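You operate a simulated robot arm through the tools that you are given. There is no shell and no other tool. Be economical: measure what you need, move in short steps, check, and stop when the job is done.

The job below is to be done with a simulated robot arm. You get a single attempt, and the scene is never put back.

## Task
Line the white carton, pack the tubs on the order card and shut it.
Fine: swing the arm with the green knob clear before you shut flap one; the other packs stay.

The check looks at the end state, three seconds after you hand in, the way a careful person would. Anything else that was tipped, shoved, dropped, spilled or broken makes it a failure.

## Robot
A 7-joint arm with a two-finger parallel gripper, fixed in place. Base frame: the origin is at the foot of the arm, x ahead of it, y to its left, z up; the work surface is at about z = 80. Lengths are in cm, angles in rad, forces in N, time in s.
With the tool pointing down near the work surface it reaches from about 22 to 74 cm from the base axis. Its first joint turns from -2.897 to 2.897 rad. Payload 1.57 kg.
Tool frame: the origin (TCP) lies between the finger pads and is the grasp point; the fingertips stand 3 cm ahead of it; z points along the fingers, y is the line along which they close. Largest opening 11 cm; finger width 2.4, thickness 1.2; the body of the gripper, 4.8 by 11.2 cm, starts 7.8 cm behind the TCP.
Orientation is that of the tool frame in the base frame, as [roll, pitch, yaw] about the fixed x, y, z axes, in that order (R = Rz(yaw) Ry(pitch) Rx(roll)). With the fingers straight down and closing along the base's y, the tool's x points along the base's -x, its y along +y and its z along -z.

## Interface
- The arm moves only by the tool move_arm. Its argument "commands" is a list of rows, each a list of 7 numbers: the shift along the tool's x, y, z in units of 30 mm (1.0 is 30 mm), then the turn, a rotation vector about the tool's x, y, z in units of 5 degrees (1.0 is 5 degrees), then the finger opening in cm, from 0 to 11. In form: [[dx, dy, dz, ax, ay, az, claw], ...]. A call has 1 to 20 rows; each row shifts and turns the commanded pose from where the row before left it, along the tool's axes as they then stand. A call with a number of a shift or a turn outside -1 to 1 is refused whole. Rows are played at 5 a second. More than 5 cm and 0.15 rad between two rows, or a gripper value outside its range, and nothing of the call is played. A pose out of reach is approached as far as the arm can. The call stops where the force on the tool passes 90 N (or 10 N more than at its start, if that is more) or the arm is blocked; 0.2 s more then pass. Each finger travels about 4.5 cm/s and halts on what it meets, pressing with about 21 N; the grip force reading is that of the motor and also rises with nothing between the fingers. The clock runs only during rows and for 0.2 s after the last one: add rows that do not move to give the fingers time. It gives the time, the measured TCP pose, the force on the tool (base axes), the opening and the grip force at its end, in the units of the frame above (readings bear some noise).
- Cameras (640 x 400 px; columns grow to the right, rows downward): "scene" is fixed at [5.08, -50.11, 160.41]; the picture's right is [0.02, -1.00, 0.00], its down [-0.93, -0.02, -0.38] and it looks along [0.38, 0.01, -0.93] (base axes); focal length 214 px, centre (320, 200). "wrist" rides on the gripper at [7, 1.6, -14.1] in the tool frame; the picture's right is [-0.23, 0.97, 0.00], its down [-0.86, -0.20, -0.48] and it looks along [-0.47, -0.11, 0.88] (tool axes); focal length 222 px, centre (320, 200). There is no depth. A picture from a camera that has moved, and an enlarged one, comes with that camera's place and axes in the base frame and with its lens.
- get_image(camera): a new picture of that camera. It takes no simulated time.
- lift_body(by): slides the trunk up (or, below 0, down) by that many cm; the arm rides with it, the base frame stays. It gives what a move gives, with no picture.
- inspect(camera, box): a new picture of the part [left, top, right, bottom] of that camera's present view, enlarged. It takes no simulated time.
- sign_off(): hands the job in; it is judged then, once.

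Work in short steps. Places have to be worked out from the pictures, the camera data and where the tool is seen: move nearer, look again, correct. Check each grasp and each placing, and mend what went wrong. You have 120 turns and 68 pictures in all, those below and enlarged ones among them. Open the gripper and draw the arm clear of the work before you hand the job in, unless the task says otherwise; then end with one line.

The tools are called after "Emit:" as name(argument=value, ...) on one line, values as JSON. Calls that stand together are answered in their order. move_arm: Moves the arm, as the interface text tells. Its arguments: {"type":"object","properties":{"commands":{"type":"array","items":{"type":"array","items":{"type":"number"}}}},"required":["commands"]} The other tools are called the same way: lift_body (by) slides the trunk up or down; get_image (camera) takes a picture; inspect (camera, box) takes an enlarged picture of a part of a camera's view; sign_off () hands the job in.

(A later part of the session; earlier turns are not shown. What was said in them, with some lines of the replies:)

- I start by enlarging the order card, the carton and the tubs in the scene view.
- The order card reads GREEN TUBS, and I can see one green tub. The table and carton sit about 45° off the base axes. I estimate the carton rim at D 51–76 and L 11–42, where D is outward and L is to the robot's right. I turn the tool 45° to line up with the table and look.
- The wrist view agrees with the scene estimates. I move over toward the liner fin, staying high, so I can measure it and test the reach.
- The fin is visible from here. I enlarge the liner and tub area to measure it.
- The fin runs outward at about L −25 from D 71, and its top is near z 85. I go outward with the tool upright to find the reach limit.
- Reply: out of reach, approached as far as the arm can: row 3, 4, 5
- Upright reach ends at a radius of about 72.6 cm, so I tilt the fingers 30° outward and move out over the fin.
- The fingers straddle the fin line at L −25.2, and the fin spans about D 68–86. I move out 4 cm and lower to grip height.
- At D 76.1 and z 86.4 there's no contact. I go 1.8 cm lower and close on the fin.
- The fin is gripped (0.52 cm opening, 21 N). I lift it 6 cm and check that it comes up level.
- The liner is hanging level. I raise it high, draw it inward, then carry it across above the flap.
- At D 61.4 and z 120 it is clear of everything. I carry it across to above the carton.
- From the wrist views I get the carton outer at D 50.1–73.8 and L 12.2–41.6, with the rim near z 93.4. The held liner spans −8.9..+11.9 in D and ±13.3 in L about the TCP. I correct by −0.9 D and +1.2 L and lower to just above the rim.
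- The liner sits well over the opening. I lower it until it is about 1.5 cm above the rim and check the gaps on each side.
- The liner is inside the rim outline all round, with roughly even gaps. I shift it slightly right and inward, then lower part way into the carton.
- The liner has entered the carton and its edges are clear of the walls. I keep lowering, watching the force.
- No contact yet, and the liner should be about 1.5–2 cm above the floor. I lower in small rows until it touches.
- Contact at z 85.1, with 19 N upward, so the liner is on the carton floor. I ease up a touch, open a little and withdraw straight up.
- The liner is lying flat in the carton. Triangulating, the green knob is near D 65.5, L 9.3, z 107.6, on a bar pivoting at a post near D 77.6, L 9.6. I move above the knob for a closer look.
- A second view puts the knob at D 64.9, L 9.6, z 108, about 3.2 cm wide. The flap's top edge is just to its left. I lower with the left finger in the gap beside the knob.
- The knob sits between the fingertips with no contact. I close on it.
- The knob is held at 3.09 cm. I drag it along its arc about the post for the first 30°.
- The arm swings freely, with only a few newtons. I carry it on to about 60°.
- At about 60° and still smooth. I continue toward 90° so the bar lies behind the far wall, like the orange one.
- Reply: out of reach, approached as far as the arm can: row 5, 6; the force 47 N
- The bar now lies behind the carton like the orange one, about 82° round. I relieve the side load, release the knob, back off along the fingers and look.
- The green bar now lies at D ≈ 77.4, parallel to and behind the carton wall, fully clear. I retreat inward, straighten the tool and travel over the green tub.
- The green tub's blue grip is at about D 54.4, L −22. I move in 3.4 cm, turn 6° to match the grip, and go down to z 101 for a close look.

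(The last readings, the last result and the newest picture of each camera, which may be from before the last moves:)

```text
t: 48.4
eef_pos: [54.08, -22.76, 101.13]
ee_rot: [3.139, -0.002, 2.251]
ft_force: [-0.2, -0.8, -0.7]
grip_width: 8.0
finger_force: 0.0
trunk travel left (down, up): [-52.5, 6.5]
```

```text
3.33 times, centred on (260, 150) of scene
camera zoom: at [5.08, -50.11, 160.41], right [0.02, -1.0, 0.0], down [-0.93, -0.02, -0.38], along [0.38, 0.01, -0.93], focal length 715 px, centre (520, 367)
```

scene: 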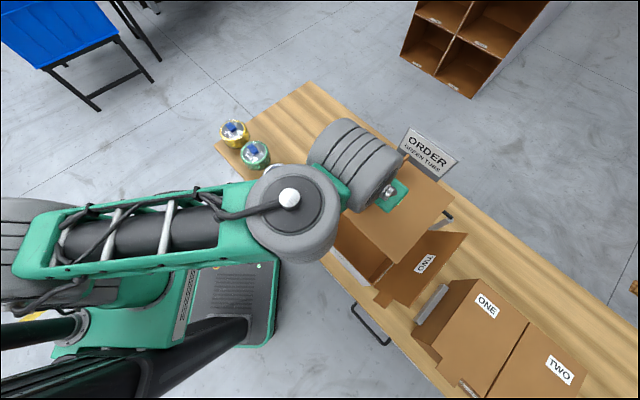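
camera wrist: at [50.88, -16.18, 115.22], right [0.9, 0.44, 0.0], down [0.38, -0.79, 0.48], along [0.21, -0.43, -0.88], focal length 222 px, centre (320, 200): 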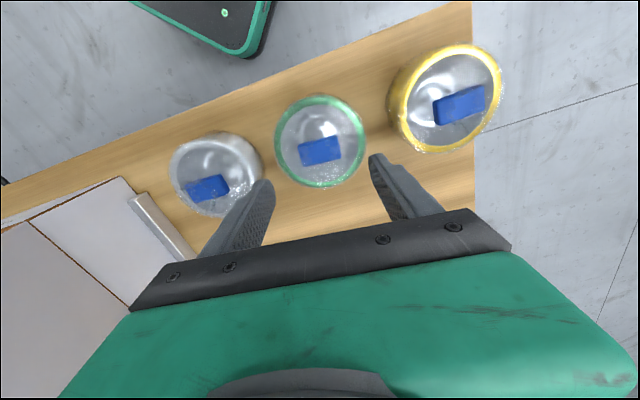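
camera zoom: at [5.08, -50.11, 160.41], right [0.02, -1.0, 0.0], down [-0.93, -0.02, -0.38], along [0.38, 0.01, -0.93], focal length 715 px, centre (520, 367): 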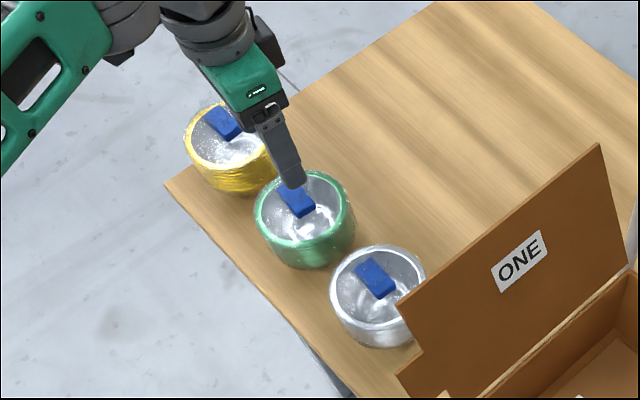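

The tool is centred on the blue grip and aligned with it. I lower to just around the grip and look again.

Emit:
move_arm(commands=[[0, 0, 0.8, 0, 0, 0, 8], [0, 0, 0.8, 0, 0, 0, 8], [0, 0, 0.7, 0, 0, 0, 8], [0, 0, 0.6, 0, 0, 0, 8], [0, 0, 0, 0, 0, 0, 8]])

Emit:
inspect(camera="wrist", box=[220, 100, 420, 225])

Emit:
inspect(camera="scene", box=[220, 120, 300, 190])

```text
t: 49.6
eef_pos: [54.11, -22.69, 92.3]
ee_rot: [3.139, -0.001, 2.252]
ft_force: [-0.6, 0.5, 0.0]
grip_width: 8.02
finger_force: 0.1
trunk travel left (down, up): [-52.5, 6.5]
```

```text
3.20 times, centred on (320, 162) of wrist
camera zoom: at [50.8, -16.11, 106.36], right [0.9, 0.44, 0.0], down [0.38, -0.79, 0.48], along [0.21, -0.43, -0.88], focal length 711 px, centre (320, 320)
```

zoom: 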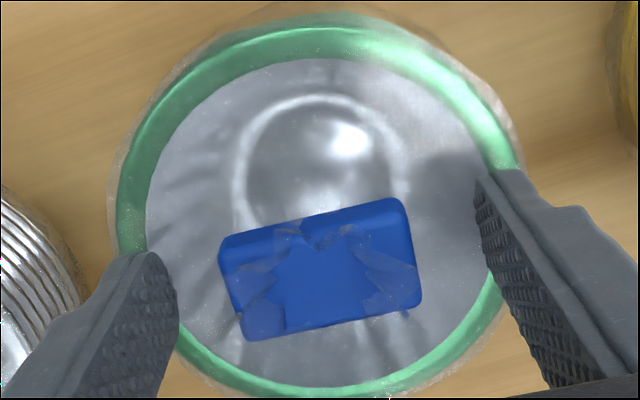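

```text
5.71 times, centred on (260, 155) of scene
camera zoom: at [5.08, -50.11, 160.41], right [0.02, -1.0, 0.0], down [-0.93, -0.02, -0.38], along [0.38, 0.01, -0.93], focal length 1226 px, centre (663, 457)
```

zoom: 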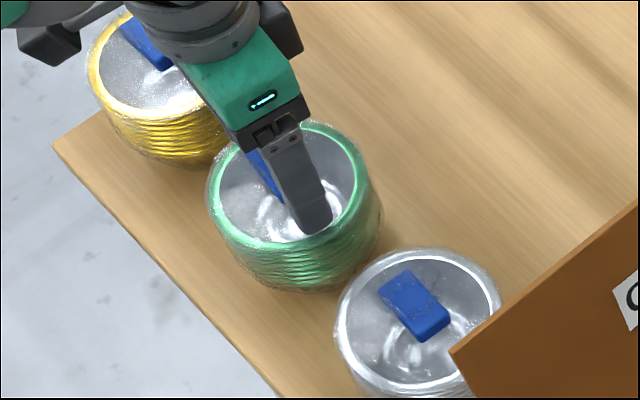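

The tips are at rim height around the blue grip, which is 4.9 × 2.7 cm with its top near z 90. I narrow to 5.8 cm so the fingers stay inside the rim, and lower gently.

Emit:
move_arm(commands=[[0, 0, 0, 0, 0, 0, 5.8], [0, 0, 0, 0, 0, 0, 5.8], [0, 0, 0.15, 0, 0, 0, 5.8], [0, 0, 0.15, 0, 0, 0, 5.8], [0, 0, 0.15, 0, 0, 0, 5.8], [0, 0, 0, 0, 0, 0, 5.8]])

Emit:
inspect(camera="wrist", box=[220, 100, 420, 225])

```text
t: 51.0
eef_pos: [54.08, -22.71, 91.58]
ee_rot: [3.133, 0.011, 2.253]
ft_force: [-3.3, 2.7, 42.9]
grip_width: 5.81
finger_force: 0.1
trunk travel left (down, up): [-52.5, 6.5]
```

```text
3.20 times, centred on (320, 162) of wrist
camera zoom: at [50.64, -16.08, 105.65], right [0.9, 0.44, 0.01], down [0.38, -0.79, 0.49], along [0.22, -0.43, -0.87], focal length 711 px, centre (320, 320)
```

zoom: 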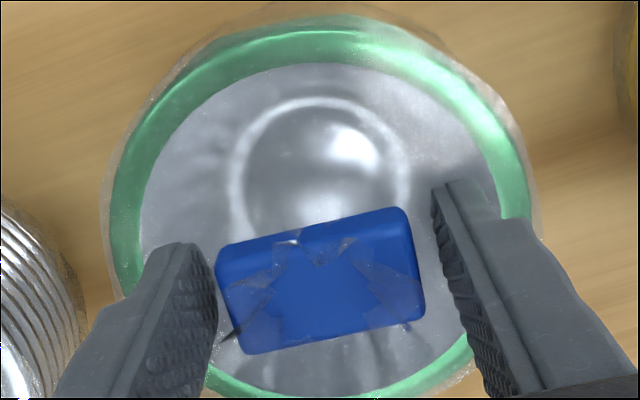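

The tips touched the lid film at tip z ≈ 88.6. I raise until just off it and close on the grip.

Emit:
move_arm(commands=[[0, 0, -0.14, 0, 0, 0, 5.8], [0, 0, -0.14, 0, 0, 0, 5.8], [0, 0, 0, 0, 0, 0, 5.8], [0, 0, 0, 0, 0, 0, 3.5], [0, 0, 0, 0, 0, 0, 3.5], [0, 0, 0, 0, 0, 0, 3.5], [0, 0, 0, 0, 0, 0, 3.5]])

Emit:
inspect(camera="wrist", box=[220, 100, 420, 225])

```text
t: 52.6
eef_pos: [53.91, -22.54, 91.77]
ee_rot: [-3.141, -0.002, 2.253]
ft_force: [-0.8, 0.5, -0.5]
grip_width: 4.55
finger_force: 20.6
trunk travel left (down, up): [-52.5, 6.5]
```

```text
3.20 times, centred on (320, 162) of wrist
camera zoom: at [50.71, -16.17, 105.79], right [0.9, 0.44, 0.0], down [0.38, -0.79, 0.48], along [0.21, -0.43, -0.88], focal length 711 px, centre (320, 320)
```

zoom: 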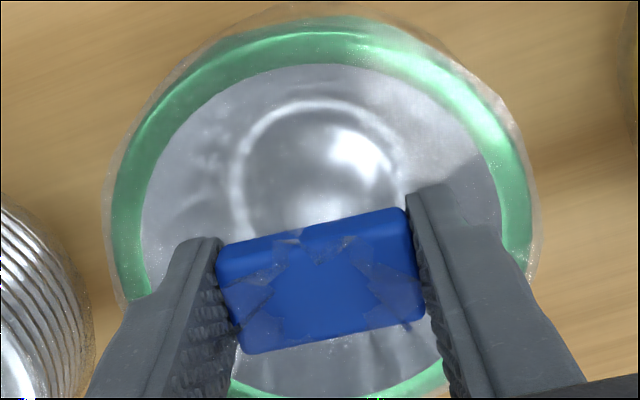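

The grip is held at 4.55 cm. I lift 2 cm slowly and check that the tub stays level.

Emit:
move_arm(commands=[[0, 0, -0.1, 0, 0, 0, 3.5], [0, 0, -0.15, 0, 0, 0, 3.5], [0, 0, -0.2, 0, 0, 0, 3.5], [0, 0, -0.25, 0, 0, 0, 3.5], [0, 0, 0, 0, 0, 0, 3.5]])

Emit:
get_image(camera="wrist")

Emit:
inspect(camera="scene", box=[210, 110, 310, 200])

```text
t: 53.8
eef_pos: [54.2, -22.63, 94.05]
ee_rot: [3.14, 0.0, 2.249]
ft_force: [0.2, 0.2, -0.8]
grip_width: 4.55
finger_force: 21.3
trunk travel left (down, up): [-52.5, 6.5]
```

```text
24 pictures are left
camera wrist: at [50.85, -16.16, 108.05], right [0.9, 0.44, 0.0], down [0.38, -0.79, 0.48], along [0.21, -0.43, -0.88], focal length 222 px, centre (320, 200)
```

wrist: 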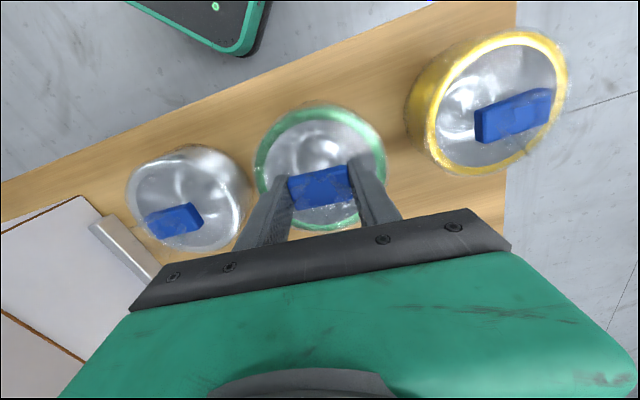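

```text
4.44 times, centred on (260, 155) of scene
camera zoom: at [5.08, -50.11, 160.41], right [0.02, -1.0, 0.0], down [-0.93, -0.02, -0.38], along [0.38, 0.01, -0.93], focal length 953 px, centre (587, 400)
```

zoom: 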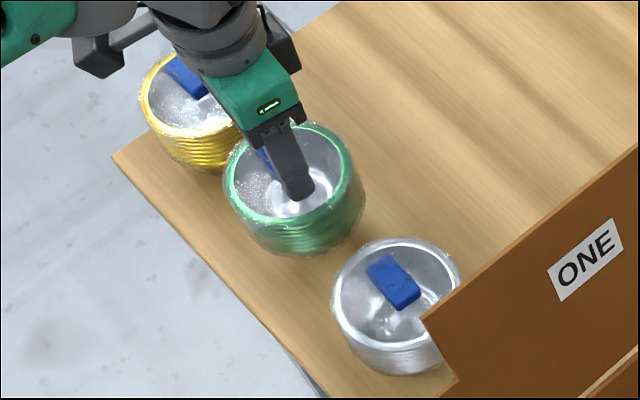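

The tub is level and light. I lift it above the flap height and square the tool up again.

Emit:
move_arm(commands=[[0, 0, -0.5, 0, 0, 0, 3.5], [0, 0, -0.8, 0, 0, 0, 3.5], [0, 0, -1, 0, 0, 0, 3.5], [0, 0, -1, 0, 0, 0, 3.5], [0, 0, -1, 0, 0, 0, 3.5], [0, 0, -1, 0, 0, 0, 3.5], [0, 0, -1, 0, 0, 0, 3.5], [0, 0, -1, 0, 0, 0, 3.5], [0, 0, -1, 0, 0, 0, 3.5], [0, 0, -1, 0, 0, 0, 3.5], [0, 0, -0.8, 0, 0, -0.6, 3.5], [0, 0, -0.4, 0, 0, -0.6, 3.5], [0, 0, 0, 0, 0, 0, 3.5]])

```text
t: 56.6
eef_pos: [54.06, -22.75, 125.48]
ee_rot: [3.14, 0.001, 2.358]
ft_force: [0.1, 0.9, -0.1]
grip_width: 4.53
finger_force: 21.1
trunk travel left (down, up): [-52.5, 6.5]
```

The tub's bottom is now at about z 113.7, clear of the flap top. I carry it across to above the left half of the carton.

Emit:
move_arm(commands=[[-0.2, -0.6, 0, 0, 0, 0, 3.5], [-0.2, -0.9, 0, 0, 0, 0, 3.5], [-0.2, -0.98, 0, 0, 0, 0, 3.5], [-0.2, -0.98, 0, 0, 0, 0, 3.5], [-0.2, -0.98, 0, 0, 0, 0, 3.5], [-0.2, -0.98, 0, 0, 0, 0, 3.5], [-0.2, -0.98, 0, 0, 0, 0, 3.5], [-0.2, -0.98, 0, 0, 0, 0, 3.5], [-0.2, -0.98, 0, 0, 0, 0, 3.5], [-0.2, -0.98, 0, 0, 0, 0, 3.5], [-0.2, -0.98, 0, 0, 0, 0, 3.5], [-0.2, -0.98, 0, 0, 0, 0, 3.5], [-0.2, -0.98, 0, 0, 0, 0, 3.5], [-0.2, -0.98, 0, 0, 0, 0, 3.5], [-0.2, -0.94, 0, 0, 0, 0, 3.5], [0, 0, 0, 0, 0, 0, 3.5]])

Emit:
get_image(camera="wrist")

Emit:
inspect(camera="scene", box=[290, 130, 440, 280])

```text
t: 58.9
eef_pos: [37.97, -48.23, 125.5]
ee_rot: [-3.141, 0.025, 2.339]
ft_force: [10.5, -16.8, -28.9]
grip_width: 4.52
finger_force: 21.1
out of reach, approached as far as the arm can: row 11
trunk travel left (down, up): [-52.5, 6.5]
stopped in row 11: the force on the tool passed its limit (the readings are from after the stop); the commanded pose is now the measured one
```

```text
22 pictures are left
camera wrist: at [33.92, -41.76, 139.28], right [0.86, 0.51, 0.0], down [0.44, -0.74, 0.5], along [0.26, -0.43, -0.87], focal length 222 px, centre (320, 200)
```

wrist: 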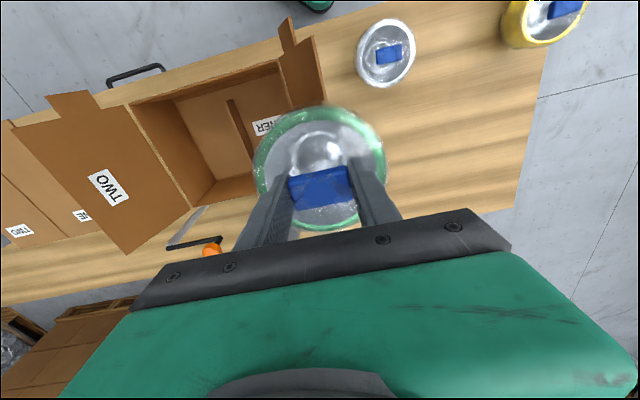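

```text
2.67 times, centred on (365, 205) of scene
camera zoom: at [5.08, -50.11, 160.41], right [0.02, -1.0, 0.0], down [-0.93, -0.02, -0.38], along [0.38, 0.01, -0.93], focal length 572 px, centre (200, 187)
```

zoom: 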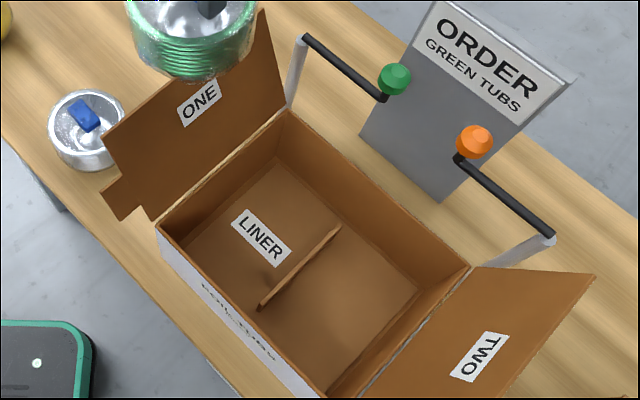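

The arm reached its upper reach limit at z 125 and stopped. The tub is still held and level. I raise the trunk to gain reach, then carry on.

Emit:
lift_body(by=6)

```text
t: 59.9
eef_pos: [37.95, -48.45, 131.27]
ee_rot: [-3.141, 0.026, 2.338]
ft_force: [13.7, -24.6, -45.7]
grip_width: 4.53
finger_force: 20.9
trunk travel left (down, up): [-58.5, 0.5]
```

The force reading probably comes from the arm being stretched. I relax it by drawing inward and slightly down, and correct the small tilt.

Emit:
move_arm(commands=[[0.3, 0, 0.2, 0, 0.28, -0.2, 3.5], [0.3, 0, 0.3, 0, 0, 0, 3.5], [0.2, 0, 0.3, 0, 0, 0, 3.5], [0, 0, 0, 0, 0, 0, 3.5]])

Emit:
get_image(camera="scene")

```text
t: 60.9
eef_pos: [36.2, -46.57, 129.0]
ee_rot: [-3.14, -0.003, 2.358]
ft_force: [-0.1, 0.7, 0.1]
grip_width: 4.55
finger_force: 20.8
trunk travel left (down, up): [-58.5, 0.5]
```

```text
20 pictures are left
```

scene: 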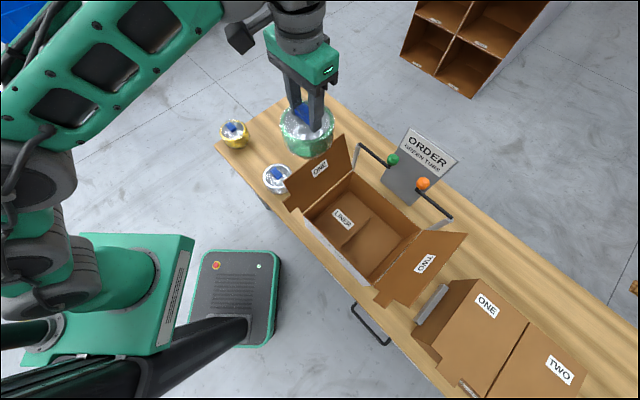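

Force back to zero and the tub is fine. I move the remaining 13 cm right while coming down slightly, then check before lowering.

Emit:
move_arm(commands=[[0, -0.87, 0.1, 0, 0, 0, 3.5], [0, -0.87, 0.2, 0, 0, 0, 3.5], [-0.1, -0.87, 0.4, 0, 0, 0, 3.5], [-0.2, -0.87, 0.4, 0, 0, 0, 3.5], [-0.2, -0.85, 0.4, 0, 0, 0, 3.5], [-0.1, 0, 0.9, 0, 0, 0, 3.5], [0, 0, 0.9, 0, 0, 0, 3.5], [0, 0, 0.9, 0, 0, 0, 3.5], [0, 0, 0.5, 0, 0, 0, 3.5], [0, 0, 0, 0, 0, 0, 3.5]])

Emit:
get_image(camera="wrist")

Emit:
inspect(camera="scene", box=[290, 150, 440, 300])

```text
t: 63.1
eef_pos: [28.18, -57.15, 114.73]
ee_rot: [-3.14, -0.004, 2.357]
ft_force: [0.5, -0.2, -0.8]
grip_width: 4.55
finger_force: 21.2
trunk travel left (down, up): [-58.5, 0.5]
```

```text
19 pictures are left
camera wrist: at [24.38, -50.92, 128.87], right [0.85, 0.53, 0.0], down [0.47, -0.75, 0.48], along [0.25, -0.41, -0.88], focal length 222 px, centre (320, 200)
```

wrist: 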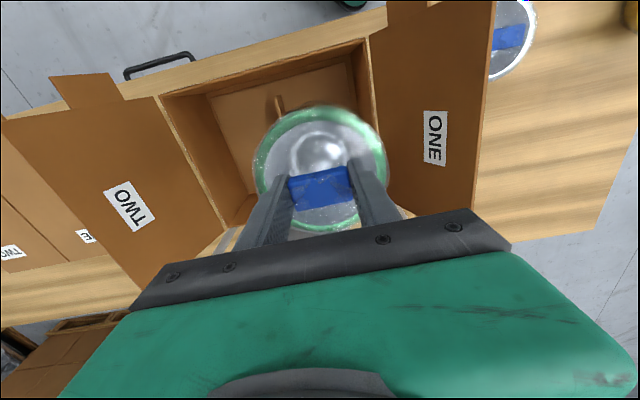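

```text
2.67 times, centred on (365, 225) of scene
camera zoom: at [5.08, -50.11, 160.41], right [0.02, -1.0, 0.0], down [-0.93, -0.02, -0.38], along [0.38, 0.01, -0.93], focal length 572 px, centre (200, 133)
```

zoom: 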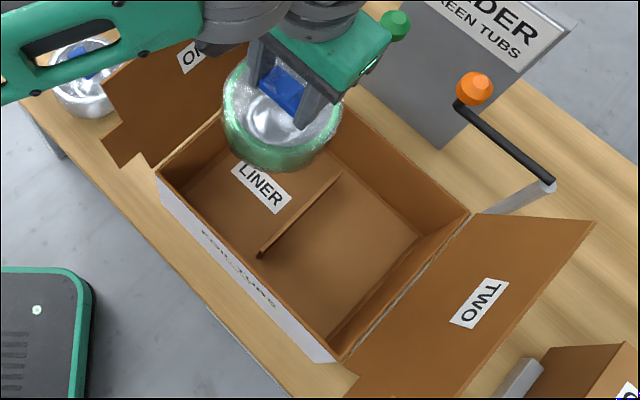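

The tub is over the left half. The free span there is L 12.6–26.5, so I shift 0.6 cm left and lower it into the carton, stopping a few centimetres above the liner.

Emit:
move_arm(commands=[[0, 0.2, 0, 0, 0, 0, 3.5], [0, 0, 0.8, 0, 0, 0, 3.5], [0, 0, 0.8, 0, 0, 0, 3.5], [0, 0, 0.8, 0, 0, 0, 3.5], [0, 0, 0.8, 0, 0, 0, 3.5], [0, 0, 0.8, 0, 0, 0, 3.5], [0, 0, 0.6, 0, 0, 0, 3.5], [0, 0, 0.5, 0, 0, 0, 3.5], [0, 0, 0.5, 0, 0, 0, 3.5], [0, 0, 0, 0, 0, 0, 3.5]])

Emit:
get_image(camera="wrist")

```text
t: 65.3
eef_pos: [28.67, -56.91, 98.14]
ee_rot: [3.141, -0.008, 2.355]
ft_force: [0.3, 0.0, -0.3]
grip_width: 4.54
finger_force: 21.3
out of reach, approached as far as the arm can: row 9
trunk travel left (down, up): [-58.5, 0.5]
```

```text
17 pictures are left
camera wrist: at [24.81, -50.78, 112.22], right [0.85, 0.53, 0.0], down [0.47, -0.75, 0.47], along [0.25, -0.4, -0.88], focal length 222 px, centre (320, 200)
```

wrist: 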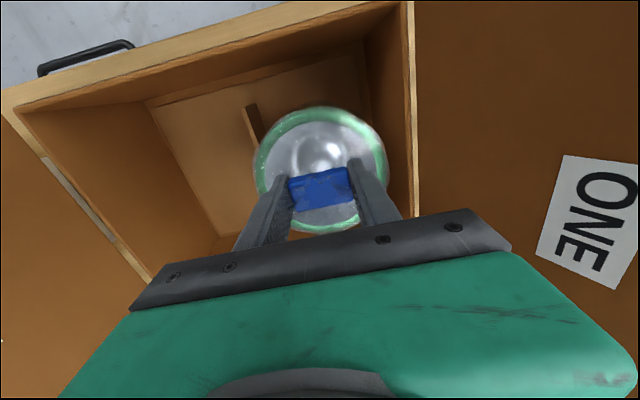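

The tub is inside between fin and wall, but the arm is at its lower limit because of the raised trunk. I lower the trunk by 3.5 cm.

Emit:
lift_body(by=-3.5)

```text
t: 66.1
eef_pos: [28.63, -56.97, 94.65]
ee_rot: [3.14, -0.007, 2.356]
ft_force: [0.1, 0.0, -0.4]
grip_width: 4.56
finger_force: 21.4
trunk travel left (down, up): [-55.0, 4.0]
```

The bottom is about 2 cm above the liner. I lower with small rows.

Emit:
move_arm(commands=[[0, 0, 0.15, 0, 0, 0, 3.5], [0, 0, 0.15, 0, 0, 0, 3.5], [0, 0, 0.15, 0, 0, 0, 3.5], [0, 0, 0.07, 0, 0, 0, 3.5], [0, 0, 0, 0, 0, 0, 3.5]])

```text
t: 67.3
eef_pos: [28.73, -57.13, 93.12]
ee_rot: [3.139, -0.009, 2.355]
ft_force: [-0.1, -0.3, -1.1]
grip_width: 4.56
finger_force: 20.6
trunk travel left (down, up): [-55.0, 4.0]
```

Emit:
move_arm(commands=[[0, 0, 0.06, 0, 0, 0, 3.5], [0, 0, 0.06, 0, 0, 0, 3.5], [0, 0, 0.06, 0, 0, 0, 3.5], [0, 0, 0, 0, 0, 0, 3.5]])

```text
t: 68.3
eef_pos: [28.95, -57.23, 92.68]
ee_rot: [3.14, -0.01, 2.356]
ft_force: [0.6, -0.7, -0.2]
grip_width: 4.54
finger_force: 21.7
out of reach, approached as far as the arm can: row 2
trunk travel left (down, up): [-55.0, 4.0]
```

At the reach edge again with no contact yet, so I lower the trunk a little more.

Emit:
lift_body(by=-0.5)

```text
t: 68.9
eef_pos: [28.75, -57.26, 92.53]
ee_rot: [-3.14, -0.004, 2.357]
ft_force: [0.1, 1.7, 19.1]
grip_width: 4.53
finger_force: 21.1
trunk travel left (down, up): [-54.5, 4.5]
```

Contact: the tub rests on the liner. I open the fingers just enough, rise straight out, and look.

Emit:
move_arm(commands=[[0, 0, 0, 0, 0, 0, 5.6], [0, 0, 0, 0, 0, 0, 5.6], [0, 0, 0, 0, 0, 0, 5.6], [0, 0, -0.3, 0, 0, 0, 5.6], [0, 0, -0.6, 0, 0, 0, 5.6], [0, 0, -1, 0, 0, 0, 5.6], [0, 0, -1, 0, 0, 0, 5.6], [0, 0, -1, 0, 0, 0, 5.6], [0, 0, -1, 0, 0, 0, 5.6], [0, 0, -1, 0, 0, 0, 5.6], [0, 0, -1, 0, 0, 0, 4], [0, 0, -1, 0, 0, 0, 2], [0, 0, 0, 0, 0, 0, 2]])

Emit:
get_image(camera="wrist")

```text
t: 71.7
eef_pos: [29.02, -57.56, 116.0]
ee_rot: [3.141, -0.01, 2.355]
ft_force: [-0.7, 1.1, 0.3]
grip_width: 2.01
finger_force: 0.1
trunk travel left (down, up): [-54.5, 4.5]
```

```text
16 pictures are left
camera wrist: at [25.1, -51.48, 130.08], right [0.85, 0.53, 0.0], down [0.47, -0.75, 0.47], along [0.25, -0.4, -0.88], focal length 222 px, centre (320, 200)
```

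wrist: 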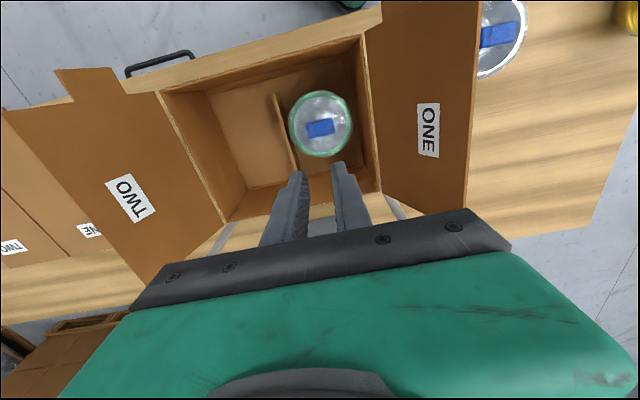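

The tub stands on the liner beside the fin, well inside. Both flaps lean about 20° outward with tops near z 108. I pass over flap one with the fingers closed and come down on its outer side.

Emit:
move_arm(commands=[[0.05, 0.8, 0, 0, 0, 0, 0], [0.05, 0.8, 0, 0, 0, 0, 0], [0.05, 0.8, 0, 0, 0, 0, 0], [0.05, 0.8, 0, 0, 0, 0, 0], [0.05, 0.8, 0, 0, 0, 0, 0], [0.05, 0.8, 0, 0, 0, 0, 0], [0, 0.85, 0, 0, 0, 0, 0], [0, 0, 0.8, 0, 0, 0, 0], [0, 0, 0.8, 0, 0, 0, 0], [0, 0, 0.8, 0, 0, 0, 0], [0, 0, 0.6, 0, 0, 0, 0], [0, 0, 0, 0, 0, 0, 0]])

Emit:
get_image(camera="wrist")

```text
t: 74.3
eef_pos: [40.15, -44.76, 106.87]
ee_rot: [3.139, -0.01, 2.355]
ft_force: [-0.2, 0.2, 0.1]
grip_width: 0.0
finger_force: 21.1
trunk travel left (down, up): [-54.5, 4.5]
```

```text
15 pictures are left
camera wrist: at [36.39, -38.66, 121.08], right [0.85, 0.53, 0.0], down [0.47, -0.75, 0.47], along [0.25, -0.4, -0.88], focal length 222 px, centre (320, 200)
```

wrist: 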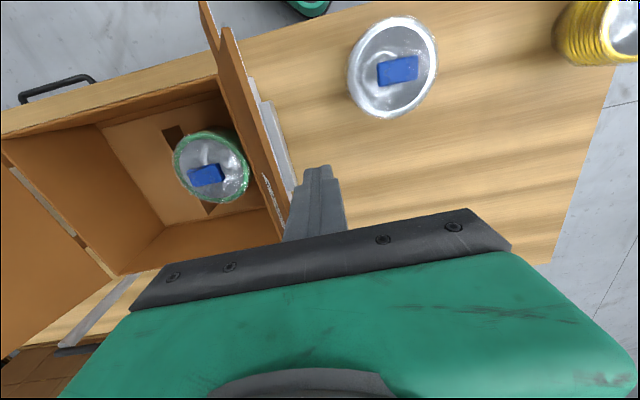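

The closed fingers are just outside flap one at D 60. I push it right until it stands about vertical and check the force.

Emit:
move_arm(commands=[[0, -0.45, 0, 0, 0, 0, 0], [0, -0.45, 0, 0, 0, 0, 0], [0, -0.45, 0, 0, 0, 0, 0], [0, -0.45, 0, 0, 0, 0, 0], [0, -0.45, 0, 0, 0, 0, 0], [0, -0.45, 0, 0, 0, 0, 0], [0, 0, 0, 0, 0, 0, 0]])

Emit:
get_image(camera="wrist")

```text
t: 75.9
eef_pos: [34.36, -50.38, 107.01]
ee_rot: [3.14, -0.009, 2.356]
ft_force: [0.7, -0.1, -1.4]
grip_width: 0.02
finger_force: 21.2
trunk travel left (down, up): [-54.5, 4.5]
```

```text
14 pictures are left
camera wrist: at [30.58, -44.41, 121.11], right [0.85, 0.53, 0.0], down [0.47, -0.75, 0.47], along [0.25, -0.4, -0.88], focal length 222 px, centre (320, 200)
```

wrist: 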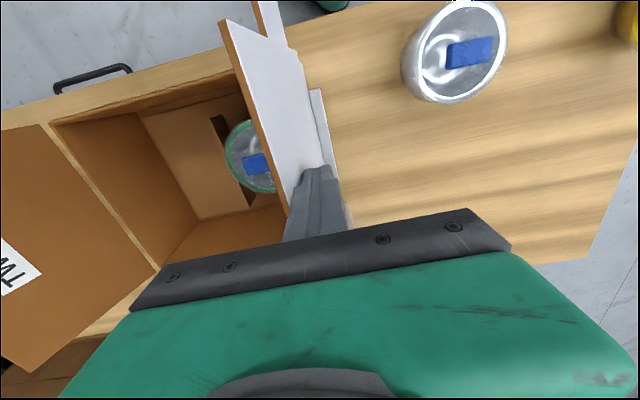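

The flap is just past vertical and the force is negligible. I follow its arc over and down toward closed.

Emit:
move_arm(commands=[[0, -0.43, 0.1, 0, 0, 0, 0], [0, -0.43, 0.13, 0, 0, 0, 0], [0, -0.44, 0.14, 0, 0, 0, 0], [0, -0.39, 0.25, 0, 0, 0, 0], [0, -0.39, 0.25, 0, 0, 0, 0], [0, -0.31, 0.33, 0, 0, 0, 0], [0, -0.31, 0.34, 0, 0, 0, 0], [0, -0.22, 0.4, 0, 0, 0, 0], [0, -0.21, 0.4, 0, 0, 0, 0], [0, -0.09, 0.35, 0, 0, 0, 0], [0, -0.08, 0.3, 0, 0, 0, 0], [0, 0, 0, 0, 0, 0, 0]])

Emit:
get_image(camera="wrist")

```text
t: 78.5
eef_pos: [27.39, -57.5, 97.94]
ee_rot: [3.139, -0.01, 2.357]
ft_force: [0.0, 0.8, 0.5]
grip_width: 0.0
finger_force: 21.0
trunk travel left (down, up): [-54.5, 4.5]
```

```text
13 pictures are left
camera wrist: at [23.59, -51.27, 112.08], right [0.85, 0.53, 0.0], down [0.47, -0.75, 0.47], along [0.25, -0.4, -0.88], focal length 222 px, centre (320, 200)
```

wrist: 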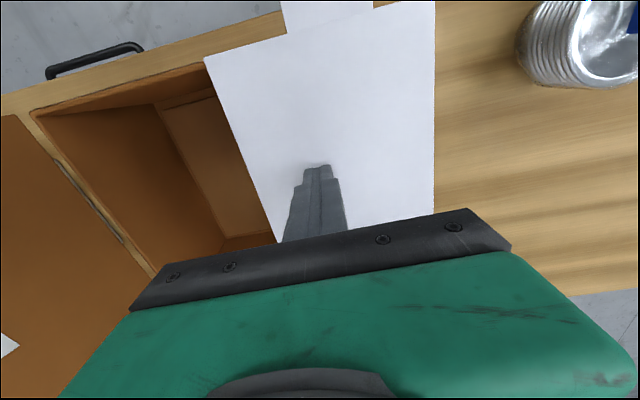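

Flap one is nearly flat. I press the last bit down gently until contact.

Emit:
move_arm(commands=[[0, 0, 0.15, 0, 0, 0, 0], [0, 0, 0.15, 0, 0, 0, 0], [0, 0, 0.1, 0, 0, 0, 0], [0, 0, 0, 0, 0, 0, 0]])

```text
t: 79.5
eef_pos: [27.41, -57.26, 97.44]
ee_rot: [-3.137, 0.0, 2.356]
ft_force: [-0.2, 2.2, 41.9]
grip_width: 0.0
finger_force: 20.4
trunk travel left (down, up): [-54.5, 4.5]
```

Firm contact with the fingertips at z 94.4, so the flap is down on the rim. I rise and check that it stays shut.

Emit:
move_arm(commands=[[0, 0, -0.4, 0, 0, 0, 0], [0, 0, -0.8, 0, 0, 0, 0], [0, 0, -1, 0, 0, 0, 0], [0, 0, -1, 0, 0, 0, 0], [0, 0, -1, 0, 0, 0, 0], [0, 0, -1, 0, 0, 0, 0], [0, 0, -1, 0, 0, 0, 0], [0, 0, -0.6, 0, 0, 0, 0], [0, 0, 0, 0, 0, 0, 0]])

Emit:
get_image(camera="wrist")

```text
t: 81.5
eef_pos: [27.48, -57.63, 117.24]
ee_rot: [3.139, -0.009, 2.357]
ft_force: [-0.5, 0.6, 0.2]
grip_width: 0.0
finger_force: 21.3
trunk travel left (down, up): [-54.5, 4.5]
```

```text
12 pictures are left
camera wrist: at [23.68, -51.52, 131.39], right [0.85, 0.53, 0.0], down [0.47, -0.75, 0.47], along [0.25, -0.4, -0.88], focal length 222 px, centre (320, 200)
```

wrist: 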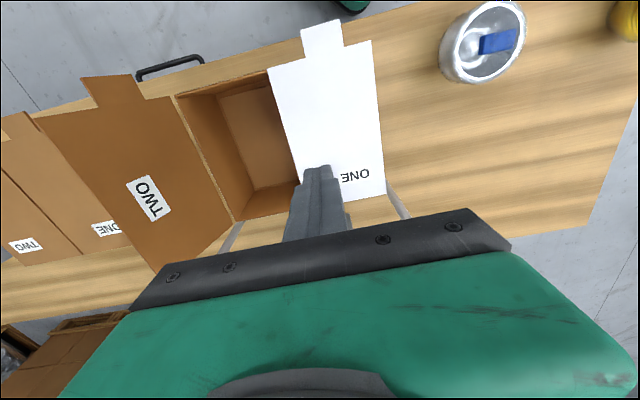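

Flap one is shut flat. For flap two I go round to its outer side: I draw inward, tilt the fingers 45° outward for reach, and travel right above the flap's top edge.

Emit:
move_arm(commands=[[0.8, 0, 0, 0, 0, 0, 0], [0.8, -0.3, 0, 0, 0, 0, 0], [0.8, -0.6, 0, 0, 0, 0, 0], [0, -0.9, 0, 0, -1, 0, 0], [0, -0.9, 0, 0, -1, 0, 0], [0, -0.9, 0, 0, -1, 0, 0], [0, -0.9, 0, 0, -1, 0, 0], [0, -0.9, 0, 0, -1, 0, 0], [0, -0.9, 0, 0, -1, 0, 0], [0, -0.9, 0, 0, -1, 0, 0], [0, -0.9, 0, 0, -1, 0, 0], [0, -0.9, 0, 0, -1, 0, 0], [0, -0.9, 0, 0, 0, 0, 0], [0, 0, 0, 0, 0, 0, 0]])

Emit:
get_image(camera="wrist")

```text
t: 84.5
eef_pos: [1.18, -70.48, 115.01]
ee_rot: [3.14, 0.776, 2.357]
ft_force: [-0.8, 0.1, -0.9]
grip_width: 0.0
finger_force: 20.9
out of reach, approached as far as the arm can: row 11, 12, 13
trunk travel left (down, up): [-54.5, 4.5]
```

```text
11 pictures are left
camera wrist: at [-8.26, -58.7, 120.04], right [0.8, 0.57, 0.16], down [0.05, -0.34, 0.94], along [0.59, -0.75, -0.3], focal length 222 px, centre (320, 200)
```

wrist: 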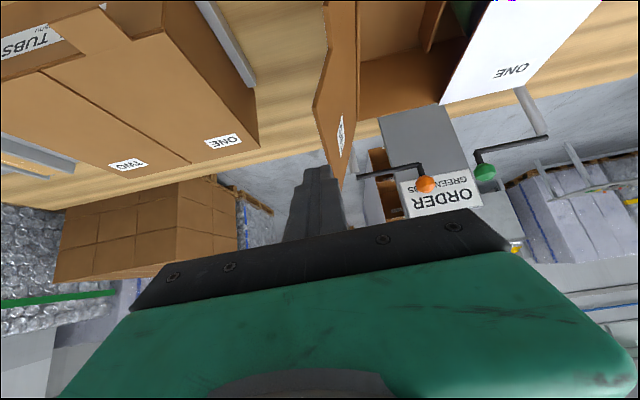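

The tool is at D 50.7, L 49, beside flap two's top edge (L ≈ 48, z ≈ 108), but at the reach limit. Raising the trunk gives more reach at this height.

Emit:
lift_body(by=4.3)

Emit:
move_arm(commands=[[0.5, 0, 0.5, 0, 0, 0, 0], [0.5, 0, 0.5, 0, 0, 0, 0], [0, -0.4, 0, 0, 0, 0, 0], [0, -0.4, 0, 0, 0, 0, 0], [0, 0, 0, 0, 0, 0, 0]])

```text
t: 85.3
eef_pos: [1.13, -70.53, 119.17]
ee_rot: [3.14, 0.777, 2.354]
ft_force: [0.1, -0.2, -0.7]
grip_width: 0.02
finger_force: 20.7
trunk travel left (down, up): [-58.8, 0.2]
```

```text
t: 86.5
eef_pos: [-0.33, -71.7, 114.89]
ee_rot: [3.138, 0.777, 2.355]
ft_force: [-0.1, 0.2, 0.4]
grip_width: 0.01
finger_force: 20.9
out of reach, approached as far as the arm can: row 4
trunk travel left (down, up): [-58.8, 0.2]
```

L 50.9, outside the flap. I lower to z 107 beside it.

Emit:
move_arm(commands=[[0.47, 0, 0.47, 0, 0, 0, 0], [0.47, 0, 0.47, 0, 0, 0, 0], [0.47, 0, 0.47, 0, 0, 0, 0], [0.47, 0, 0.47, 0, 0, 0, 0], [-0.3, 0, 0.3, 0, 0, 0, 0], [0, 0, 0, 0, 0, 0, 0]])

Emit:
get_image(camera="wrist")

```text
t: 87.9
eef_pos: [0.53, -72.56, 106.83]
ee_rot: [3.141, 0.776, 2.355]
ft_force: [0.3, 0.1, 0.4]
grip_width: 0.0
finger_force: 21.6
trunk travel left (down, up): [-58.8, 0.2]
```

```text
10 pictures are left
camera wrist: at [-9.0, -60.77, 111.96], right [0.8, 0.57, 0.16], down [0.05, -0.34, 0.94], along [0.59, -0.75, -0.3], focal length 222 px, centre (320, 200)
```

wrist: 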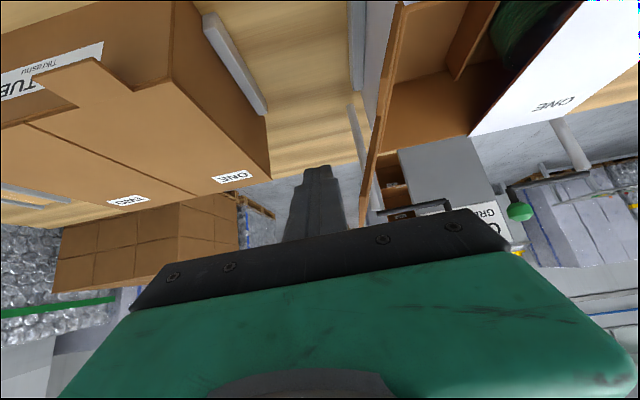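

The fingers are outside flap two with nothing touching. I push it left past vertical.

Emit:
move_arm(commands=[[0, 0.43, 0, 0, 0, 0, 0], [0, 0.43, 0, 0, 0, 0, 0], [0, 0.43, 0, 0, 0, 0, 0], [0, 0.43, 0, 0, 0, 0, 0], [0, 0.43, 0, 0, 0, 0, 0], [0, 0.43, 0, 0, 0, 0, 0], [0, 0.43, 0, 0, 0, 0, 0], [0, 0, 0, 0, 0, 0, 0]])

Emit:
get_image(camera="wrist")

```text
t: 89.7
eef_pos: [6.96, -66.03, 106.89]
ee_rot: [3.14, 0.776, 2.355]
ft_force: [-0.6, 0.7, 0.4]
grip_width: 0.0
finger_force: 20.9
trunk travel left (down, up): [-58.8, 0.2]
```

```text
9 pictures are left
camera wrist: at [-2.56, -54.31, 112.0], right [0.8, 0.57, 0.16], down [0.05, -0.34, 0.94], along [0.59, -0.75, -0.3], focal length 222 px, centre (320, 200)
```

wrist: 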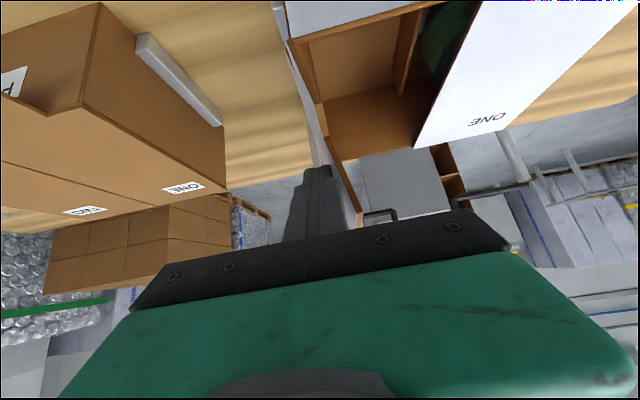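

Flap two is at vertical. I follow its arc over and down, mirroring what worked for flap one.

Emit:
move_arm(commands=[[0.07, 0.43, 0.07, 0, 0, 0, 0], [0.09, 0.43, 0.09, 0, 0, 0, 0], [0.1, 0.44, 0.1, 0, 0, 0, 0], [0.177, 0.39, 0.177, 0, 0, 0, 0], [0.177, 0.39, 0.177, 0, 0, 0, 0], [0.233, 0.31, 0.233, 0, 0, 0, 0], [0.24, 0.31, 0.24, 0, 0, 0, 0], [0.283, 0.22, 0.283, 0, 0, 0, 0], [0.283, 0.21, 0.283, 0, 0, 0, 0], [0.247, 0.09, 0.247, 0, 0, 0, 0], [0.2, 0.08, 0.2, 0, 0, 0, 0], [0, 0, 0, 0, 0, 0, 0]])

Emit:
get_image(camera="wrist")

```text
t: 92.3
eef_pos: [13.82, -59.04, 97.98]
ee_rot: [3.139, 0.777, 2.355]
ft_force: [0.3, -0.3, 0.2]
grip_width: 0.0
finger_force: 20.8
trunk travel left (down, up): [-58.8, 0.2]
```

```text
8 pictures are left
camera wrist: at [4.37, -47.26, 103.05], right [0.8, 0.57, 0.16], down [0.05, -0.34, 0.94], along [0.59, -0.75, -0.3], focal length 222 px, centre (320, 200)
```

wrist: 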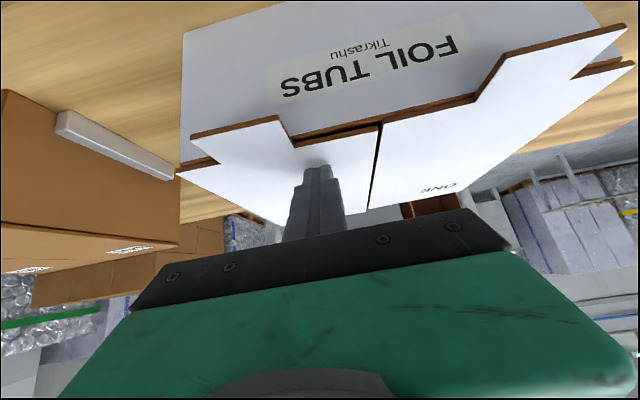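

Flap two is nearly flat, meeting flap one at the middle. I press down gently until contact.

Emit:
move_arm(commands=[[0.07, 0, 0.07, 0, 0, 0, 0], [0.07, 0, 0.07, 0, 0, 0, 0], [0.07, 0, 0.07, 0, 0, 0, 0], [0, 0, 0, 0, 0, 0, 0]])

```text
t: 93.3
eef_pos: [13.84, -59.0, 97.49]
ee_rot: [-3.136, 0.784, 2.361]
ft_force: [0.2, 6.4, 28.3]
grip_width: 0.0
finger_force: 20.8
trunk travel left (down, up): [-58.8, 0.2]
```

Flap two is down on the rim. I rise straight up, draw inward clear of the work, and check.

Emit:
move_arm(commands=[[-0.2, 0, -0.2, 0, 0, 0, 0], [-0.5, 0, -0.5, 0, 0, 0, 0], [-0.7, 0, -0.7, 0, 0, 0, 0], [-0.7, 0, -0.7, 0, 0, 0, 0], [-0.7, 0, -0.7, 0, 0, 0, 0], [-0.7, 0, -0.7, 0, 0, 0, 0], [-0.7, 0, -0.7, 0, 0, 0, 0], [0, 0, -0.9, 0, 1, 0, 2], [0, 0, -0.9, 0, 1, 0, 4], [0, 0, -0.9, 0, 1, 0, 6], [0, 0, -0.9, 0, 1, 0, 8], [0, 0, 0, 0, 1, 0, 8], [0, 0, 0, 0, 1, 0, 8], [0, 0, 0, 0, 0, 0, 8]])

Emit:
get_image(camera="scene")

Emit:
get_image(camera="wrist")

```text
t: 96.3
eef_pos: [9.21, -54.72, 123.27]
ee_rot: [3.14, 0.25, 2.355]
ft_force: [-0.5, -0.5, 0.4]
grip_width: 8.02
finger_force: 0.0
trunk travel left (down, up): [-58.8, 0.2]
```

```text
7 pictures are left
```

scene: 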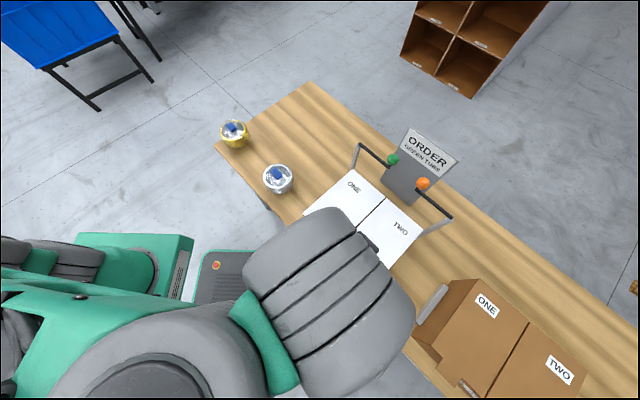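

```text
6 pictures are left
camera wrist: at [2.97, -46.07, 135.32], right [0.84, 0.53, 0.06], down [0.36, -0.64, 0.68], along [0.4, -0.55, -0.73], focal length 222 px, centre (320, 200)
```

wrist: 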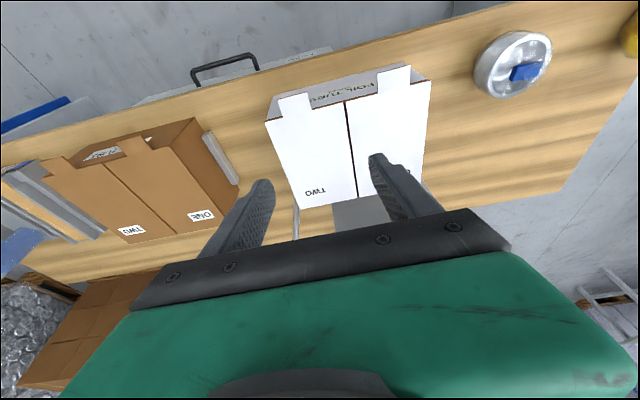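

Both flaps are shut and match the sample carton, with the other tubs untouched. I draw the arm well clear and take a final close look.

Emit:
move_arm(commands=[[0.5, 0.8, 0, 0, 1, 0, 8], [0.5, 0.8, 0, 0, 1, 0, 8], [0.5, 0.8, 0, 0, 1, 0, 8], [0.5, 0.8, 0, 0, 0, 0, 8], [0.5, 0.8, 0, 0, 0, 0, 8], [0.5, 0.8, 0, 0, 0, 0, 8], [0.3, 0.8, 0, 0, 0, 0, 8], [0, 0.8, 0, 0, 0, 0, 8], [0, 0.8, 0, 0, 0, 0, 8], [0, 0.8, 0, 0, 0, 0, 8], [0, 0.8, 0, 0, 0, 0, 8], [0, 0.8, 0, 0, 0, 0, 8], [0, 0, 0, 0, 0, 0, 8]])

Emit:
inspect(camera="scene", box=[200, 100, 480, 300])

Emit:
inspect(camera="scene", box=[290, 150, 440, 290])

```text
t: 99.1
eef_pos: [22.68, -27.11, 122.68]
ee_rot: [3.14, -0.009, 2.358]
ft_force: [-0.5, 0.1, -0.2]
grip_width: 8.02
finger_force: 0.0
trunk travel left (down, up): [-58.8, 0.2]
```

```text
2.00 times, centred on (340, 200) of scene
camera zoom: at [5.08, -50.11, 160.41], right [0.02, -1.0, 0.0], down [-0.93, -0.02, -0.38], along [0.38, 0.01, -0.93], focal length 429 px, centre (280, 200)
```

zoom: 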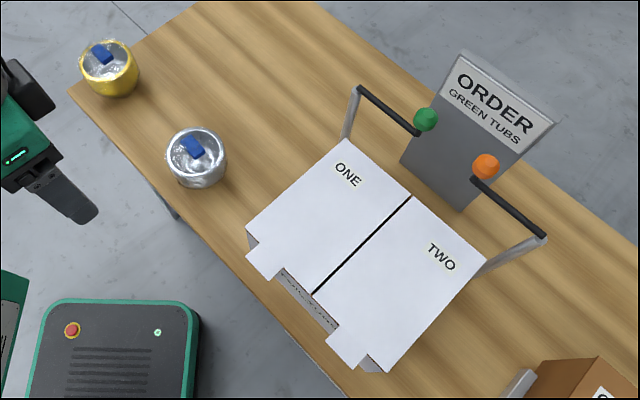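

```text
2.86 times, centred on (365, 220) of scene
camera zoom: at [5.08, -50.11, 160.41], right [0.02, -1.0, 0.0], down [-0.93, -0.02, -0.38], along [0.38, 0.01, -0.93], focal length 613 px, centre (191, 143)
```

zoom: 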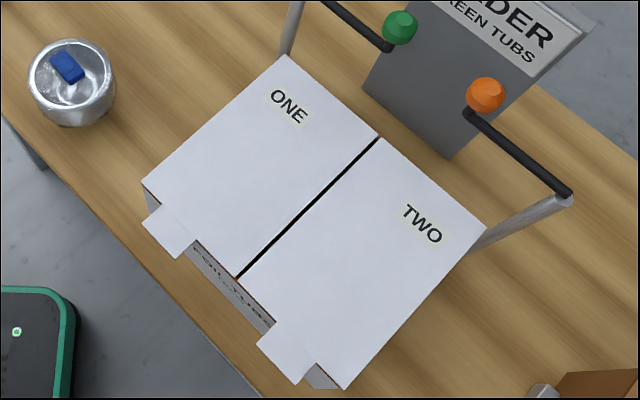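

The carton is lined, packed and shut. The green arm is parked behind the carton, the yellow and white tubs haven't moved, and the robot arm is clear with the gripper open, so I hand in.

Emit:
sign_off()

```text
The job is handed in.
```

The white carton is lined, the one green tub I could see is packed on the liner, the green-knob arm was swung clear before flap one went down, and both flaps are shut. The yellow and white tubs were left where they stood.
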